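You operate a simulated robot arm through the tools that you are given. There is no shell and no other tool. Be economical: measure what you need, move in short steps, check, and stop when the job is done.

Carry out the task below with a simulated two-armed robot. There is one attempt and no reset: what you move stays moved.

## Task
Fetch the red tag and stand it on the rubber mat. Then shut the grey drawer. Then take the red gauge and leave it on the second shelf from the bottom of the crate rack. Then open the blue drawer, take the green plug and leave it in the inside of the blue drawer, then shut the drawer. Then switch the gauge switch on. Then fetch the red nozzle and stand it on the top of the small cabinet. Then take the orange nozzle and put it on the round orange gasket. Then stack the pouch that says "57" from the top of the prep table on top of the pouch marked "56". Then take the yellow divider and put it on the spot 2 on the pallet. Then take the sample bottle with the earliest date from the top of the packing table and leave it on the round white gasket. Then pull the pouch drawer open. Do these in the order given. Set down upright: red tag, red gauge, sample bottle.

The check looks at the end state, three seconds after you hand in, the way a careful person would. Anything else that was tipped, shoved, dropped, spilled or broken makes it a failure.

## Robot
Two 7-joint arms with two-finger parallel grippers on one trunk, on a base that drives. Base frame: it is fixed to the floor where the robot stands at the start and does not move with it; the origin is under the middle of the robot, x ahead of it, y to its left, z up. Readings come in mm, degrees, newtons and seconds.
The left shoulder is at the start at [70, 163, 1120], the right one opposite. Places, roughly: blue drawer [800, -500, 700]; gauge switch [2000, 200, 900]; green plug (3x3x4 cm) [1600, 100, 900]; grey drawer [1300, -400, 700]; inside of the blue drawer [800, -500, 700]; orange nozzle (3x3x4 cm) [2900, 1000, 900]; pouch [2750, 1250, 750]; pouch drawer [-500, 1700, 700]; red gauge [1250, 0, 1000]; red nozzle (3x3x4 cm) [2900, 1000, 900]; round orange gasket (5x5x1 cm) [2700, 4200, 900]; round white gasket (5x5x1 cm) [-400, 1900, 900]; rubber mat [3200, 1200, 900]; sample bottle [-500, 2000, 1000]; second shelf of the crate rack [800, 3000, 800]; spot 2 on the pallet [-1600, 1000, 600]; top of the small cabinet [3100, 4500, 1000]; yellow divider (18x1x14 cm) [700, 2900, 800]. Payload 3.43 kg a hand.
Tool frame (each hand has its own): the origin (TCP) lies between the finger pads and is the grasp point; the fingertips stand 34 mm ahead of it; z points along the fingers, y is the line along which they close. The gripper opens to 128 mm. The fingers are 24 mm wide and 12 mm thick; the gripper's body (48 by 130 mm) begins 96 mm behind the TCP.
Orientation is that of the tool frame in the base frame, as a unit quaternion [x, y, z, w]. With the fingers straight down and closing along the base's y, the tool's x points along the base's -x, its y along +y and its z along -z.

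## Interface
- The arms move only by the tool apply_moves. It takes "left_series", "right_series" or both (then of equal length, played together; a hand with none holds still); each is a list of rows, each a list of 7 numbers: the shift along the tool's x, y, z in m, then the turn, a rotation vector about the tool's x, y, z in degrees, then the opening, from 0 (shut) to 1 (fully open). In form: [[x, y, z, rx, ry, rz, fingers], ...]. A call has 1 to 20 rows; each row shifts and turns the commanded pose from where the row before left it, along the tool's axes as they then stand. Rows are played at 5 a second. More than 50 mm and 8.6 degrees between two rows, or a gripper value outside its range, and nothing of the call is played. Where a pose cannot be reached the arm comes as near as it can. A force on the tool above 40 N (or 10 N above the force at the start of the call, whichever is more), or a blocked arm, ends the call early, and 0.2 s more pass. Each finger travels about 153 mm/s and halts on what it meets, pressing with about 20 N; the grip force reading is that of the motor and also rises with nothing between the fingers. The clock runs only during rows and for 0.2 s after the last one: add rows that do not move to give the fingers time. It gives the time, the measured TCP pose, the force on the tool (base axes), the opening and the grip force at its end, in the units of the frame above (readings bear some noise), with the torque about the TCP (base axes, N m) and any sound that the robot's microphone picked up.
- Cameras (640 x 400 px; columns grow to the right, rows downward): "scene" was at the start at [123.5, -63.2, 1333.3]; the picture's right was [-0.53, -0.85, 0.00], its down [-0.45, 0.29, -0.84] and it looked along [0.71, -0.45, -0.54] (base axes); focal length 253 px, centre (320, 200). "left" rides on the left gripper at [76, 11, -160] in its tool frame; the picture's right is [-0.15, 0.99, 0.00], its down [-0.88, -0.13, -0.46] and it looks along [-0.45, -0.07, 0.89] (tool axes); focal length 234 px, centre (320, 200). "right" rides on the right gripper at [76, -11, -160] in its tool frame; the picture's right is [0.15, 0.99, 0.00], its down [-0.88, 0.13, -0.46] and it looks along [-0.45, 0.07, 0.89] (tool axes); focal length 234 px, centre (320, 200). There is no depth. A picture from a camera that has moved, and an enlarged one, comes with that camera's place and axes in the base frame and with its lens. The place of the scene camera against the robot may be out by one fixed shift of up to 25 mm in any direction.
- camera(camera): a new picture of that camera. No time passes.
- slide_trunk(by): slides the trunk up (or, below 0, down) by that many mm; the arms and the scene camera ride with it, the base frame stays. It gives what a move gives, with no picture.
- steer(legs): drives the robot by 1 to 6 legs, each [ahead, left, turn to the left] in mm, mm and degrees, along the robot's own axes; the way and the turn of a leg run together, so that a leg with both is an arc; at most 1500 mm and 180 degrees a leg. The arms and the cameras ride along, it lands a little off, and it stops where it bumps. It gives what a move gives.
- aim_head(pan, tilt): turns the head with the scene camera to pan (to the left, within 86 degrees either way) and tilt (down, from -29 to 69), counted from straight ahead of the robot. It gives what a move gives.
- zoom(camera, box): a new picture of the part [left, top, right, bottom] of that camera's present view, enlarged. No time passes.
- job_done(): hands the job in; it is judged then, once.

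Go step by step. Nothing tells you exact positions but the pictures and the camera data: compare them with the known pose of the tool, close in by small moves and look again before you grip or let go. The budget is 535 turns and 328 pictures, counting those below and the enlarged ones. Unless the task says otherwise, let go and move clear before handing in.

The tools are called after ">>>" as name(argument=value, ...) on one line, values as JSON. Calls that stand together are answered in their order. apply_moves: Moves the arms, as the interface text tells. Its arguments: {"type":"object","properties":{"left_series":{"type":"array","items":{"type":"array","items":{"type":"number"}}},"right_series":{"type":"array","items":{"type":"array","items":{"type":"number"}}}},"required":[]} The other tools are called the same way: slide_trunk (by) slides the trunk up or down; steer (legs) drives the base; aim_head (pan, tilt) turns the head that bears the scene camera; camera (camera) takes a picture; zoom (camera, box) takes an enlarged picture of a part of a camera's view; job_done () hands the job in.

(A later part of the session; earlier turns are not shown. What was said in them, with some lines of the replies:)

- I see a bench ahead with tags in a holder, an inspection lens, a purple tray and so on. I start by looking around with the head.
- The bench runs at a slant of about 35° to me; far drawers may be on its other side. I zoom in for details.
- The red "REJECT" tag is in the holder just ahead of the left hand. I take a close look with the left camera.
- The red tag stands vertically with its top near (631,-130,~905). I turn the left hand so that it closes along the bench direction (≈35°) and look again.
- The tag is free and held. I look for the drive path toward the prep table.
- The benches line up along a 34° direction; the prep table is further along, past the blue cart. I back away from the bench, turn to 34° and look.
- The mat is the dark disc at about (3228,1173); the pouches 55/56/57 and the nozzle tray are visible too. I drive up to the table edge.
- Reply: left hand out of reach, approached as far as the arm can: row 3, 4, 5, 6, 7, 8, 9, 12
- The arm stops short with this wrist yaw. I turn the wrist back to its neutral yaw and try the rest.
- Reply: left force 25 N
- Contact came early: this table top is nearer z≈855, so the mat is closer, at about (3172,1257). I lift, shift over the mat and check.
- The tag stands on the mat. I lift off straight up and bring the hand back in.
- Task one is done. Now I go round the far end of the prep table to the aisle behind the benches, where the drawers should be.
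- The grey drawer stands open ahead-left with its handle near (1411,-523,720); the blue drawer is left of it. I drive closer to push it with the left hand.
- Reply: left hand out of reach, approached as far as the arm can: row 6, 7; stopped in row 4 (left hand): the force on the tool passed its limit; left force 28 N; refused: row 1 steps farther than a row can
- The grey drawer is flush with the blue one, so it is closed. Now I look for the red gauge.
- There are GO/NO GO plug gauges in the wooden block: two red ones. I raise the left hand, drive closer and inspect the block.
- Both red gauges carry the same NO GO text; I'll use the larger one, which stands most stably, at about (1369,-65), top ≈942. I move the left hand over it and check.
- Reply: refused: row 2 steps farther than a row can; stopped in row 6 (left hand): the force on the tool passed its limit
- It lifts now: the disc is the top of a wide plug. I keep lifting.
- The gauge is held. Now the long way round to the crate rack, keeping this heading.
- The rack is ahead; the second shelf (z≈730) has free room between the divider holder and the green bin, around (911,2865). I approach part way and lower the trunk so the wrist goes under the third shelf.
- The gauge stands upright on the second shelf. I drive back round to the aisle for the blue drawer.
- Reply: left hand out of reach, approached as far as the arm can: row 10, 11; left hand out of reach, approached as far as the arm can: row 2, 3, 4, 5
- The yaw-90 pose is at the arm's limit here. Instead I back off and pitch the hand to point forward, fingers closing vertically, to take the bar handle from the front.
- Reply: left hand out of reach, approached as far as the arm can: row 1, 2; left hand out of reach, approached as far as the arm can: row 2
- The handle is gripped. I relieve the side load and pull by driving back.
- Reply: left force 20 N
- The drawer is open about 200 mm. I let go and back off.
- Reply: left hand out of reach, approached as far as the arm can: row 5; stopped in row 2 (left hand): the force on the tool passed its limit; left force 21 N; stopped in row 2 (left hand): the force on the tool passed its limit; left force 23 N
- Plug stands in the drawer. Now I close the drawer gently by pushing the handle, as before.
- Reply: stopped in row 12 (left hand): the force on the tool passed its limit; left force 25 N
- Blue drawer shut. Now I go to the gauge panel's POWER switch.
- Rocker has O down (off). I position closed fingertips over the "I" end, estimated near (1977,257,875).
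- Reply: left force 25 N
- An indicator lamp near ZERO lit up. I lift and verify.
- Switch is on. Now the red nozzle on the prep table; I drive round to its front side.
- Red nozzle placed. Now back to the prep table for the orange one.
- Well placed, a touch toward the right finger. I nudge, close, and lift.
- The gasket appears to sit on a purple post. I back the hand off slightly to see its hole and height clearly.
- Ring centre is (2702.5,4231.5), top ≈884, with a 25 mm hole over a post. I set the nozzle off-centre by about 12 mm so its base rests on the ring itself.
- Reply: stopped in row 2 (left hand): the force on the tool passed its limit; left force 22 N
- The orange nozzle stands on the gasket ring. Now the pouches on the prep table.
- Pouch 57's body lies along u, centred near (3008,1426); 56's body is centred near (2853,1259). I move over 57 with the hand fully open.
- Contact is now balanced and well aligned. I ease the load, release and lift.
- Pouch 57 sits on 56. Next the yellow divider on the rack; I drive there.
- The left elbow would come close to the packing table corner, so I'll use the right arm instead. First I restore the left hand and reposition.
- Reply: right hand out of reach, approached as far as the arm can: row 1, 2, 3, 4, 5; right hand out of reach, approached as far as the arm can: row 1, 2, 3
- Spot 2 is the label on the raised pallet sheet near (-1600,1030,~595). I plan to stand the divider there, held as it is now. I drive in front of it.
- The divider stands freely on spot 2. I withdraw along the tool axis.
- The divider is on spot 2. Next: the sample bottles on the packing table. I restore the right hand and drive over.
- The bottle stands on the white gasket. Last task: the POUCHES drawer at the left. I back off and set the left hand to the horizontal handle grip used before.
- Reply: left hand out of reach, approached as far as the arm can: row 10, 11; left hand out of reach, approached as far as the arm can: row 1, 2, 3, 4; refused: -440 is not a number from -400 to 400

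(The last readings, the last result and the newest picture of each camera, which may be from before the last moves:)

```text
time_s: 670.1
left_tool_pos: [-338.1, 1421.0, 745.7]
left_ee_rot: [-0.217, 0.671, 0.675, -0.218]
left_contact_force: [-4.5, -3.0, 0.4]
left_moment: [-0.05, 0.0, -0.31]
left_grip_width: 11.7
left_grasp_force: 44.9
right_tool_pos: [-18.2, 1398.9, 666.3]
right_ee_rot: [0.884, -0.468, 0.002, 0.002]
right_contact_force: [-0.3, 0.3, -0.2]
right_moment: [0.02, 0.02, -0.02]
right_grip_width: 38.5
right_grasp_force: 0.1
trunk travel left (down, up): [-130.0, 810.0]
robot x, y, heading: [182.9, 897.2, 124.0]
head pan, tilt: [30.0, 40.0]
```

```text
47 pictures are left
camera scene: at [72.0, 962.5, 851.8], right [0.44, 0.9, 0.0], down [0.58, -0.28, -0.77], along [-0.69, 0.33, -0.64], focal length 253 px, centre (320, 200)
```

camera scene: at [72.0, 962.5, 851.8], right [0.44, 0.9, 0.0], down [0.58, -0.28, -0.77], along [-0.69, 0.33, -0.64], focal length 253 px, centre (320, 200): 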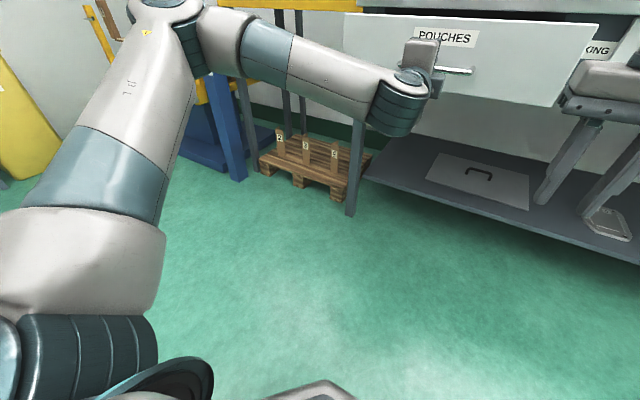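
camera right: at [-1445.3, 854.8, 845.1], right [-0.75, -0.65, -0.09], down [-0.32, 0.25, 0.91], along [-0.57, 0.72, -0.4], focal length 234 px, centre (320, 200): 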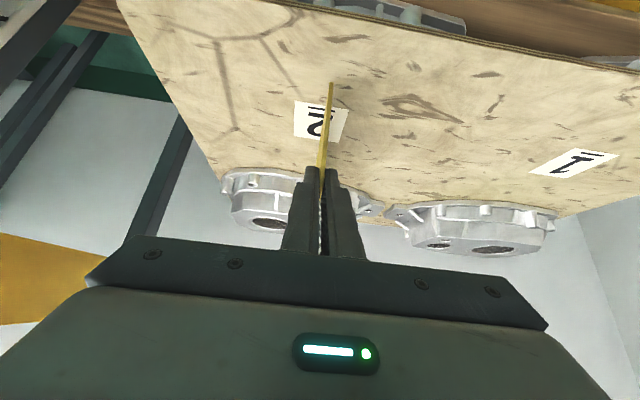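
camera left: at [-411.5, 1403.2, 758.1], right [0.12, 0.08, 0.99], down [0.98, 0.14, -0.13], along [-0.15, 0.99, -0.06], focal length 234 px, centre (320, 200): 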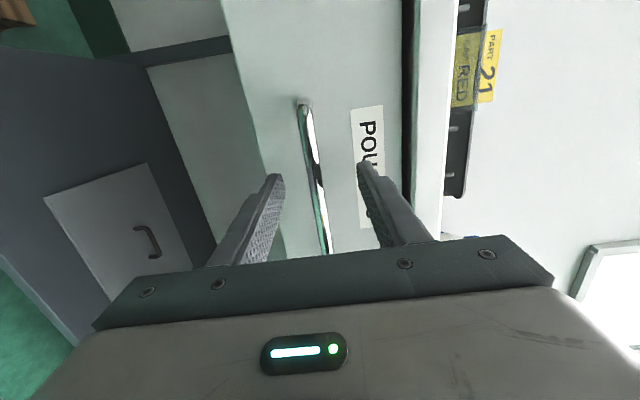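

>>> steer(legs=[[-40, 0, 0]])

>>> apply_moves(left_series=[[0, 0, 0, 0, 0, 0, 0.2], [0, 0, 0, 0, 0, 0, 0.5], [0, 0, 0, 0, 0, 0, 0.5], [0, 0, 0, 0, 0, 0, 0.5]])

>>> steer(legs=[[-350, 0, 0]])

>>> slide_trunk(by=400)

>>> aim_head(pan=0, tilt=25)

>>> camera(camera="scene")

```text
time_s: 670.9
left_tool_pos: [-317.4, 1388.1, 745.1]
left_ee_rot: [-0.218, 0.671, 0.674, -0.219]
left_contact_force: [-4.0, -4.4, 1.2]
left_moment: [-0.07, -0.01, -0.09]
left_grip_width: 11.7
left_grasp_force: 44.5
right_tool_pos: [3.9, 1366.0, 665.3]
right_ee_rot: [0.884, -0.468, 0.001, 0.002]
right_contact_force: [0.3, 0.1, -0.4]
right_moment: [0.02, -0.02, 0.01]
right_grip_width: 38.4
right_grasp_force: 0.0
trunk travel left (down, up): [-130.0, 810.0]
robot x, y, heading: [197.7, 867.2, 124.1]
head pan, tilt: [30.0, 40.0]
```

```text
time_s: 671.9
left_tool_pos: [-317.0, 1388.5, 744.6]
left_ee_rot: [-0.217, 0.671, 0.675, -0.218]
left_contact_force: [-0.9, 0.3, 0.7]
left_moment: [0.02, 0.01, -0.02]
left_grip_width: 63.8
left_grasp_force: 0.0
right_tool_pos: [3.3, 1365.9, 665.8]
right_ee_rot: [0.884, -0.467, 0.001, 0.002]
right_contact_force: [0.2, -0.3, 0.6]
right_moment: [-0.03, 0.0, -0.02]
right_grip_width: 38.4
right_grasp_force: 0.1
trunk travel left (down, up): [-130.0, 810.0]
robot x, y, heading: [202.3, 865.5, 124.0]
head pan, tilt: [30.0, 40.0]
```

```text
time_s: 673.5
left_tool_pos: [-194.0, 1283.3, 747.2]
left_ee_rot: [-0.164, 0.684, 0.691, -0.164]
left_contact_force: [-0.2, 0.2, -0.8]
left_moment: [0.01, 0.02, 0.02]
left_grip_width: 63.8
left_grasp_force: 0.1
right_tool_pos: [118.4, 1210.7, 666.4]
right_ee_rot: [0.844, -0.536, 0.0, 0.001]
right_contact_force: [-0.2, 0.5, -0.8]
right_moment: [-0.04, 0.01, -0.01]
right_grip_width: 38.3
right_grasp_force: 0.1
trunk travel left (down, up): [-130.0, 810.0]
robot x, y, heading: [236.4, 689.6, 115.1]
head pan, tilt: [30.0, 40.0]
stopped in leg 1: the robot was blocked; the commanded pose is now the measured one
```

```text
time_s: 677.3
left_tool_pos: [-196.1, 1283.2, 1148.1]
left_ee_rot: [-0.166, 0.683, 0.691, -0.166]
left_contact_force: [-0.6, -0.6, 0.3]
left_moment: [-0.02, 0.02, 0.01]
left_grip_width: 64.2
left_grasp_force: 0.1
right_tool_pos: [116.6, 1212.3, 1066.1]
right_ee_rot: [0.846, -0.533, 0.002, 0.001]
right_contact_force: [-0.2, 0.0, 0.3]
right_moment: [-0.01, 0.01, 0.0]
right_grip_width: 38.2
right_grasp_force: 0.1
trunk travel left (down, up): [-530.0, 410.0]
robot x, y, heading: [239.0, 688.2, 115.3]
head pan, tilt: [30.0, 40.0]
```

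```text
time_s: 678.3
left_tool_pos: [-196.5, 1284.2, 1148.5]
left_ee_rot: [-0.166, 0.684, 0.691, -0.166]
left_contact_force: [0.4, 0.7, 0.4]
left_moment: [0.02, 0.01, 0.02]
left_grip_width: 64.0
left_grasp_force: 0.1
right_tool_pos: [116.7, 1212.4, 1066.8]
right_ee_rot: [0.845, -0.534, 0.0, 0.001]
right_contact_force: [0.0, 0.6, 0.1]
right_moment: [0.02, -0.03, 0.0]
right_grip_width: 38.3
right_grasp_force: 0.0
trunk travel left (down, up): [-530.0, 410.0]
robot x, y, heading: [237.7, 689.3, 115.3]
head pan, tilt: [0.0, 25.0]
```

```text
46 pictures are left
camera scene: at [172.8, 802.2, 1275.0], right [0.9, 0.43, 0.0], down [0.18, -0.38, -0.91], along [-0.39, 0.82, -0.42], focal length 253 px, centre (320, 200)
```

scene: 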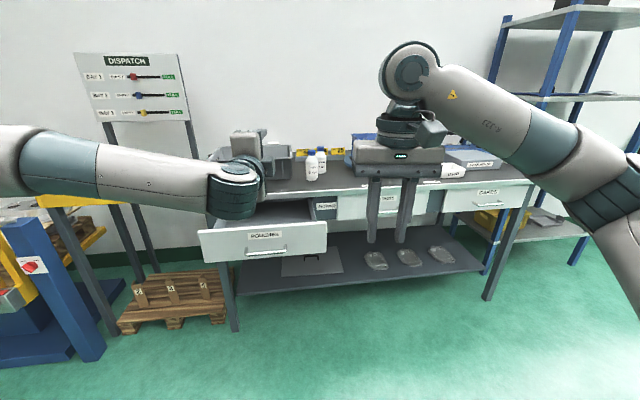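

The robot bumped something while backing. I move away forward and look at the blue cart behind.

>>> steer(legs=[[120, 100, 0]])

>>> steer(legs=[[0, 0, -80]])

>>> aim_head(pan=-60, tilt=40)

>>> camera(camera="scene")

```text
time_s: 679.7
left_tool_pos: [-332.9, 1348.3, 1149.0]
left_ee_rot: [-0.166, 0.684, 0.691, -0.167]
left_contact_force: [-0.5, 0.6, -0.4]
left_moment: [0.03, 0.01, -0.03]
left_grip_width: 64.1
left_grasp_force: 0.0
right_tool_pos: [-19.5, 1276.0, 1068.2]
right_ee_rot: [0.846, -0.533, 0.0, 0.001]
right_contact_force: [0.5, 0.9, -0.1]
right_moment: [0.01, 0.02, 0.02]
right_grip_width: 38.3
right_grasp_force: 0.0
trunk travel left (down, up): [-530.0, 410.0]
robot x, y, heading: [102.1, 755.8, 115.5]
head pan, tilt: [0.0, 25.0]
```

```text
time_s: 683.5
left_tool_pos: [612.5, 1283.2, 1148.2]
left_ee_rot: [0.312, 0.63, 0.636, 0.317]
left_contact_force: [-0.2, 0.5, 0.1]
left_moment: [0.0, -0.01, -0.01]
left_grip_width: 63.9
left_grasp_force: 0.1
right_tool_pos: [596.3, 962.1, 1065.9]
right_ee_rot: [-0.305, 0.952, 0.001, -0.002]
right_contact_force: [-0.3, 0.3, 0.5]
right_moment: [0.01, -0.01, 0.01]
right_grip_width: 38.4
right_grasp_force: 0.0
trunk travel left (down, up): [-530.0, 410.0]
robot x, y, heading: [104.1, 751.6, 35.5]
head pan, tilt: [0.0, 25.0]
```

```text
time_s: 684.8
left_tool_pos: [611.0, 1283.4, 1148.2]
left_ee_rot: [0.312, 0.63, 0.637, 0.317]
left_contact_force: [0.2, -0.5, -0.8]
left_moment: [0.01, 0.02, 0.0]
left_grip_width: 64.1
left_grasp_force: 0.1
right_tool_pos: [595.6, 962.1, 1068.3]
right_ee_rot: [-0.305, 0.952, 0.0, -0.002]
right_contact_force: [0.7, 0.0, 0.1]
right_moment: [0.02, -0.02, 0.01]
right_grip_width: 38.4
right_grasp_force: 0.1
trunk travel left (down, up): [-530.0, 410.0]
robot x, y, heading: [103.8, 751.6, 35.4]
head pan, tilt: [-60.0, 40.0]
```

```text
45 pictures are left
camera scene: at [217.2, 732.1, 1251.8], right [-0.42, -0.91, 0.0], down [-0.58, 0.27, -0.77], along [0.7, -0.32, -0.64], focal length 253 px, centre (320, 200)
```

scene: 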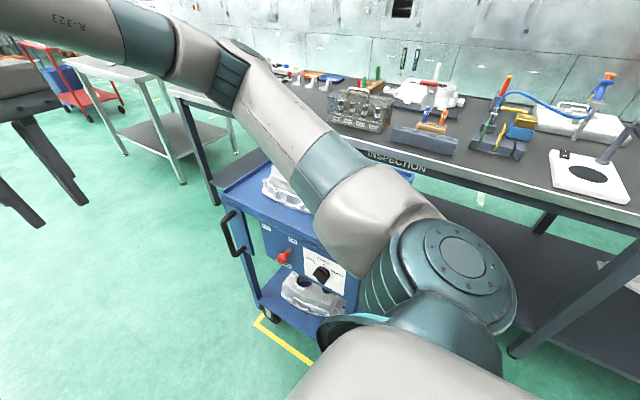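

>>> zoom(camera="scene", box=[200, 180, 380, 390])

>>> aim_head(pan=-80, tilt=40)

>>> camera(camera="scene")

```text
1.90 times, centred on (290, 285) of scene
camera zoom: at [217.2, 732.1, 1251.8], right [-0.42, -0.91, 0.0], down [-0.58, 0.27, -0.77], along [0.7, -0.32, -0.64], focal length 482 px, centre (377, 38)
```

zoom: 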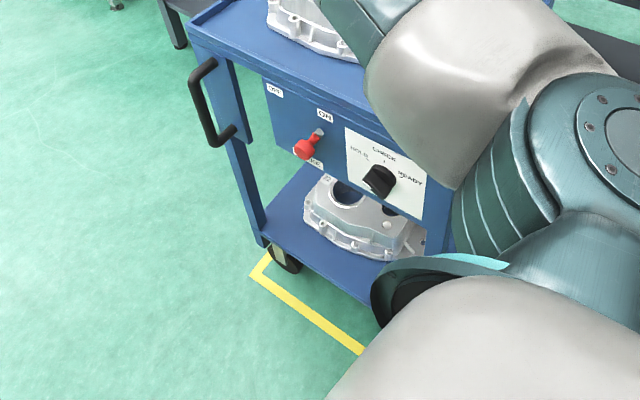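

```text
time_s: 685.6
left_tool_pos: [610.9, 1283.4, 1148.8]
left_ee_rot: [0.312, 0.63, 0.636, 0.317]
left_contact_force: [-0.2, -0.8, -0.1]
left_moment: [-0.03, 0.02, -0.02]
left_grip_width: 64.3
left_grasp_force: 0.2
right_tool_pos: [596.0, 963.0, 1066.8]
right_ee_rot: [-0.305, 0.952, 0.001, -0.002]
right_contact_force: [-0.2, -0.7, -0.7]
right_moment: [-0.01, 0.0, 0.01]
right_grip_width: 38.6
right_grasp_force: 0.1
trunk travel left (down, up): [-530.0, 410.0]
robot x, y, heading: [100.8, 751.8, 35.2]
head pan, tilt: [-80.0, 40.0]
```

```text
43 pictures are left
camera scene: at [200.4, 707.7, 1251.7], right [-0.7, -0.71, 0.0], down [-0.46, 0.45, -0.77], along [0.55, -0.54, -0.64], focal length 253 px, centre (320, 200)
```

scene: 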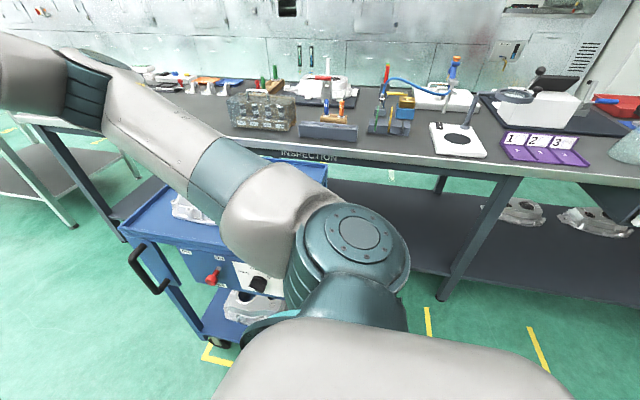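

>>> slide_trunk(by=70)

>>> steer(legs=[[-477, 189, -2.5]])

>>> aim_head(pan=-45, tilt=25)

>>> camera(camera="scene")

```text
time_s: 686.7
left_tool_pos: [611.4, 1283.3, 1217.7]
left_ee_rot: [0.313, 0.63, 0.636, 0.318]
left_contact_force: [-0.4, 0.6, -0.9]
left_moment: [-0.01, -0.02, -0.02]
left_grip_width: 64.1
left_grasp_force: 0.0
right_tool_pos: [595.5, 963.5, 1136.6]
right_ee_rot: [-0.304, 0.953, 0.001, -0.001]
right_contact_force: [0.2, 0.7, 0.2]
right_moment: [-0.02, 0.05, -0.02]
right_grip_width: 38.4
right_grasp_force: 0.0
trunk travel left (down, up): [-600.0, 340.0]
robot x, y, heading: [98.5, 752.9, 35.2]
head pan, tilt: [-80.0, 40.0]
```

```text
time_s: 689.8
left_tool_pos: [129.3, 1141.0, 1218.3]
left_ee_rot: [0.329, 0.622, 0.628, 0.333]
left_contact_force: [-0.2, -0.3, -0.6]
left_moment: [0.0, 0.0, -0.01]
left_grip_width: 64.0
left_grasp_force: 0.1
right_tool_pos: [97.2, 822.1, 1137.4]
right_ee_rot: [-0.281, 0.96, 0.001, -0.001]
right_contact_force: [0.0, -0.4, 0.2]
right_moment: [-0.02, 0.0, -0.03]
right_grip_width: 38.4
right_grasp_force: 0.1
trunk travel left (down, up): [-600.0, 340.0]
robot x, y, heading: [-407.1, 637.5, 32.4]
head pan, tilt: [-80.0, 40.0]
```

```text
time_s: 690.8
left_tool_pos: [129.2, 1140.9, 1218.6]
left_ee_rot: [0.329, 0.622, 0.628, 0.334]
left_contact_force: [-0.2, 0.0, -0.6]
left_moment: [0.01, 0.03, -0.02]
left_grip_width: 64.0
left_grasp_force: 0.0
right_tool_pos: [96.2, 822.1, 1137.7]
right_ee_rot: [-0.28, 0.96, 0.001, -0.001]
right_contact_force: [-0.4, 0.7, -0.4]
right_moment: [0.0, -0.02, -0.01]
right_grip_width: 38.4
right_grasp_force: 0.1
trunk travel left (down, up): [-600.0, 340.0]
robot x, y, heading: [-405.8, 638.8, 32.2]
head pan, tilt: [-45.0, 25.0]
```

```text
42 pictures are left
camera scene: at [-277.8, 630.6, 1345.0], right [-0.22, -0.98, 0.0], down [-0.41, 0.09, -0.91], along [0.88, -0.2, -0.42], focal length 253 px, centre (320, 200)
```

scene: 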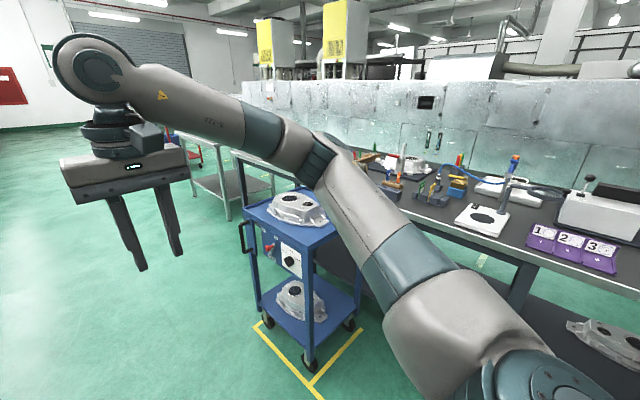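

Compared with the early picture, the cart is exactly in place, so nothing was shoved. I turn for a final check of the divider, bottle and drawer.

>>> steer(legs=[[0, 0, 92]])

>>> aim_head(pan=35, tilt=25)

>>> camera(camera="scene")

>>> aim_head(pan=-30, tilt=25)

>>> camera(camera="scene")

```text
time_s: 695.0
left_tool_pos: [-914.4, 1172.1, 1217.3]
left_ee_rot: [-0.21, 0.671, 0.679, -0.212]
left_contact_force: [0.4, -0.5, 0.9]
left_moment: [-0.04, 0.0, 0.03]
left_grip_width: 64.0
left_grasp_force: 0.0
right_tool_pos: [-594.4, 1141.8, 1137.5]
right_ee_rot: [0.879, -0.477, 0.0, 0.002]
right_contact_force: [0.6, 0.1, 0.2]
right_moment: [-0.01, -0.02, -0.01]
right_grip_width: 38.2
right_grasp_force: 0.0
trunk travel left (down, up): [-600.0, 340.0]
robot x, y, heading: [-407.2, 637.1, 122.8]
head pan, tilt: [-45.0, 25.0]
```

```text
time_s: 696.5
left_tool_pos: [-914.4, 1171.7, 1217.7]
left_ee_rot: [-0.209, 0.671, 0.679, -0.212]
left_contact_force: [-0.4, -0.8, 0.6]
left_moment: [0.02, 0.01, -0.01]
left_grip_width: 64.2
left_grasp_force: 0.1
right_tool_pos: [-594.1, 1142.1, 1137.1]
right_ee_rot: [0.879, -0.476, 0.001, 0.002]
right_contact_force: [0.3, 0.0, -0.8]
right_moment: [-0.02, 0.0, 0.0]
right_grip_width: 38.3
right_grasp_force: 0.1
trunk travel left (down, up): [-600.0, 340.0]
robot x, y, heading: [-410.7, 640.5, 123.1]
head pan, tilt: [35.0, 25.0]
```

```text
41 pictures are left
camera scene: at [-522.8, 700.9, 1345.0], right [0.38, 0.93, 0.0], down [0.39, -0.16, -0.91], along [-0.84, 0.34, -0.42], focal length 253 px, centre (320, 200)
```

scene: 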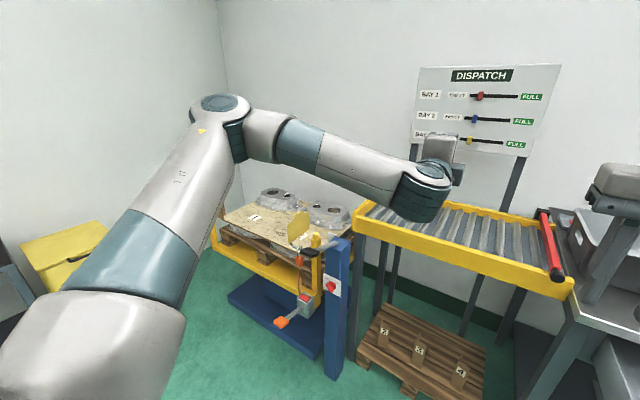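

```text
time_s: 697.9
left_tool_pos: [-914.9, 1172.9, 1219.1]
left_ee_rot: [-0.21, 0.671, 0.679, -0.211]
left_contact_force: [0.2, 0.2, 0.1]
left_moment: [0.0, -0.01, 0.01]
left_grip_width: 63.8
left_grasp_force: 0.0
right_tool_pos: [-595.1, 1142.7, 1137.2]
right_ee_rot: [0.878, -0.478, 0.001, 0.001]
right_contact_force: [0.1, 0.0, -0.4]
right_moment: [0.02, 0.02, 0.0]
right_grip_width: 38.4
right_grasp_force: 0.1
trunk travel left (down, up): [-600.0, 340.0]
robot x, y, heading: [-410.4, 637.8, 122.8]
head pan, tilt: [-30.0, 25.0]
```

```text
40 pictures are left
camera scene: at [-442.2, 758.2, 1345.0], right [1.0, 0.05, 0.0], down [0.02, -0.42, -0.91], along [-0.05, 0.91, -0.42], focal length 253 px, centre (320, 200)
```

scene: 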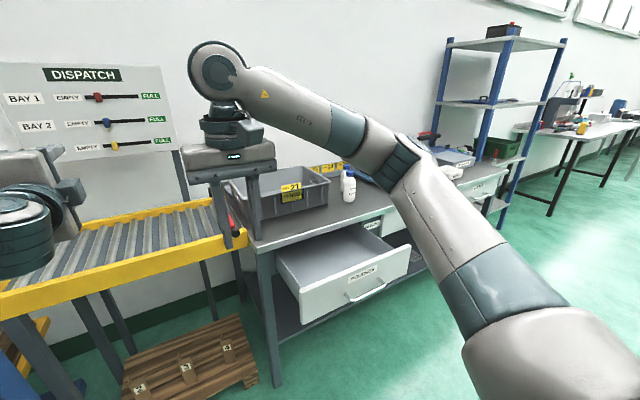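

>>> job_done()

```text
The job is handed in.
```

I worked through all eleven steps in the order given and handed the job in. I did not re-check the items on the prep table, wall bench or crate rack at the end.

- **Last look:** shortly before handing in, the divider was standing on spot 2, the 07 FEB bottle was upright on the white gasket, and the pouch drawer was open.
- **Red gauge:** there were two red gauges marked NO GO, one large and one small, and nothing told them apart. I used the large one.
- **Orange nozzle:** it stands on the ring of the gasket, slightly off-centre, because the hole in the middle is about as wide as its base.
- **Yellow divider:** it stands on edge on spot 2 rather than lying flat.
- **A bump:** while backing away from the pouch drawer the robot was blocked and stopped. The blue cart behind it looks exactly where it was at the start, and I saw nothing else moved.
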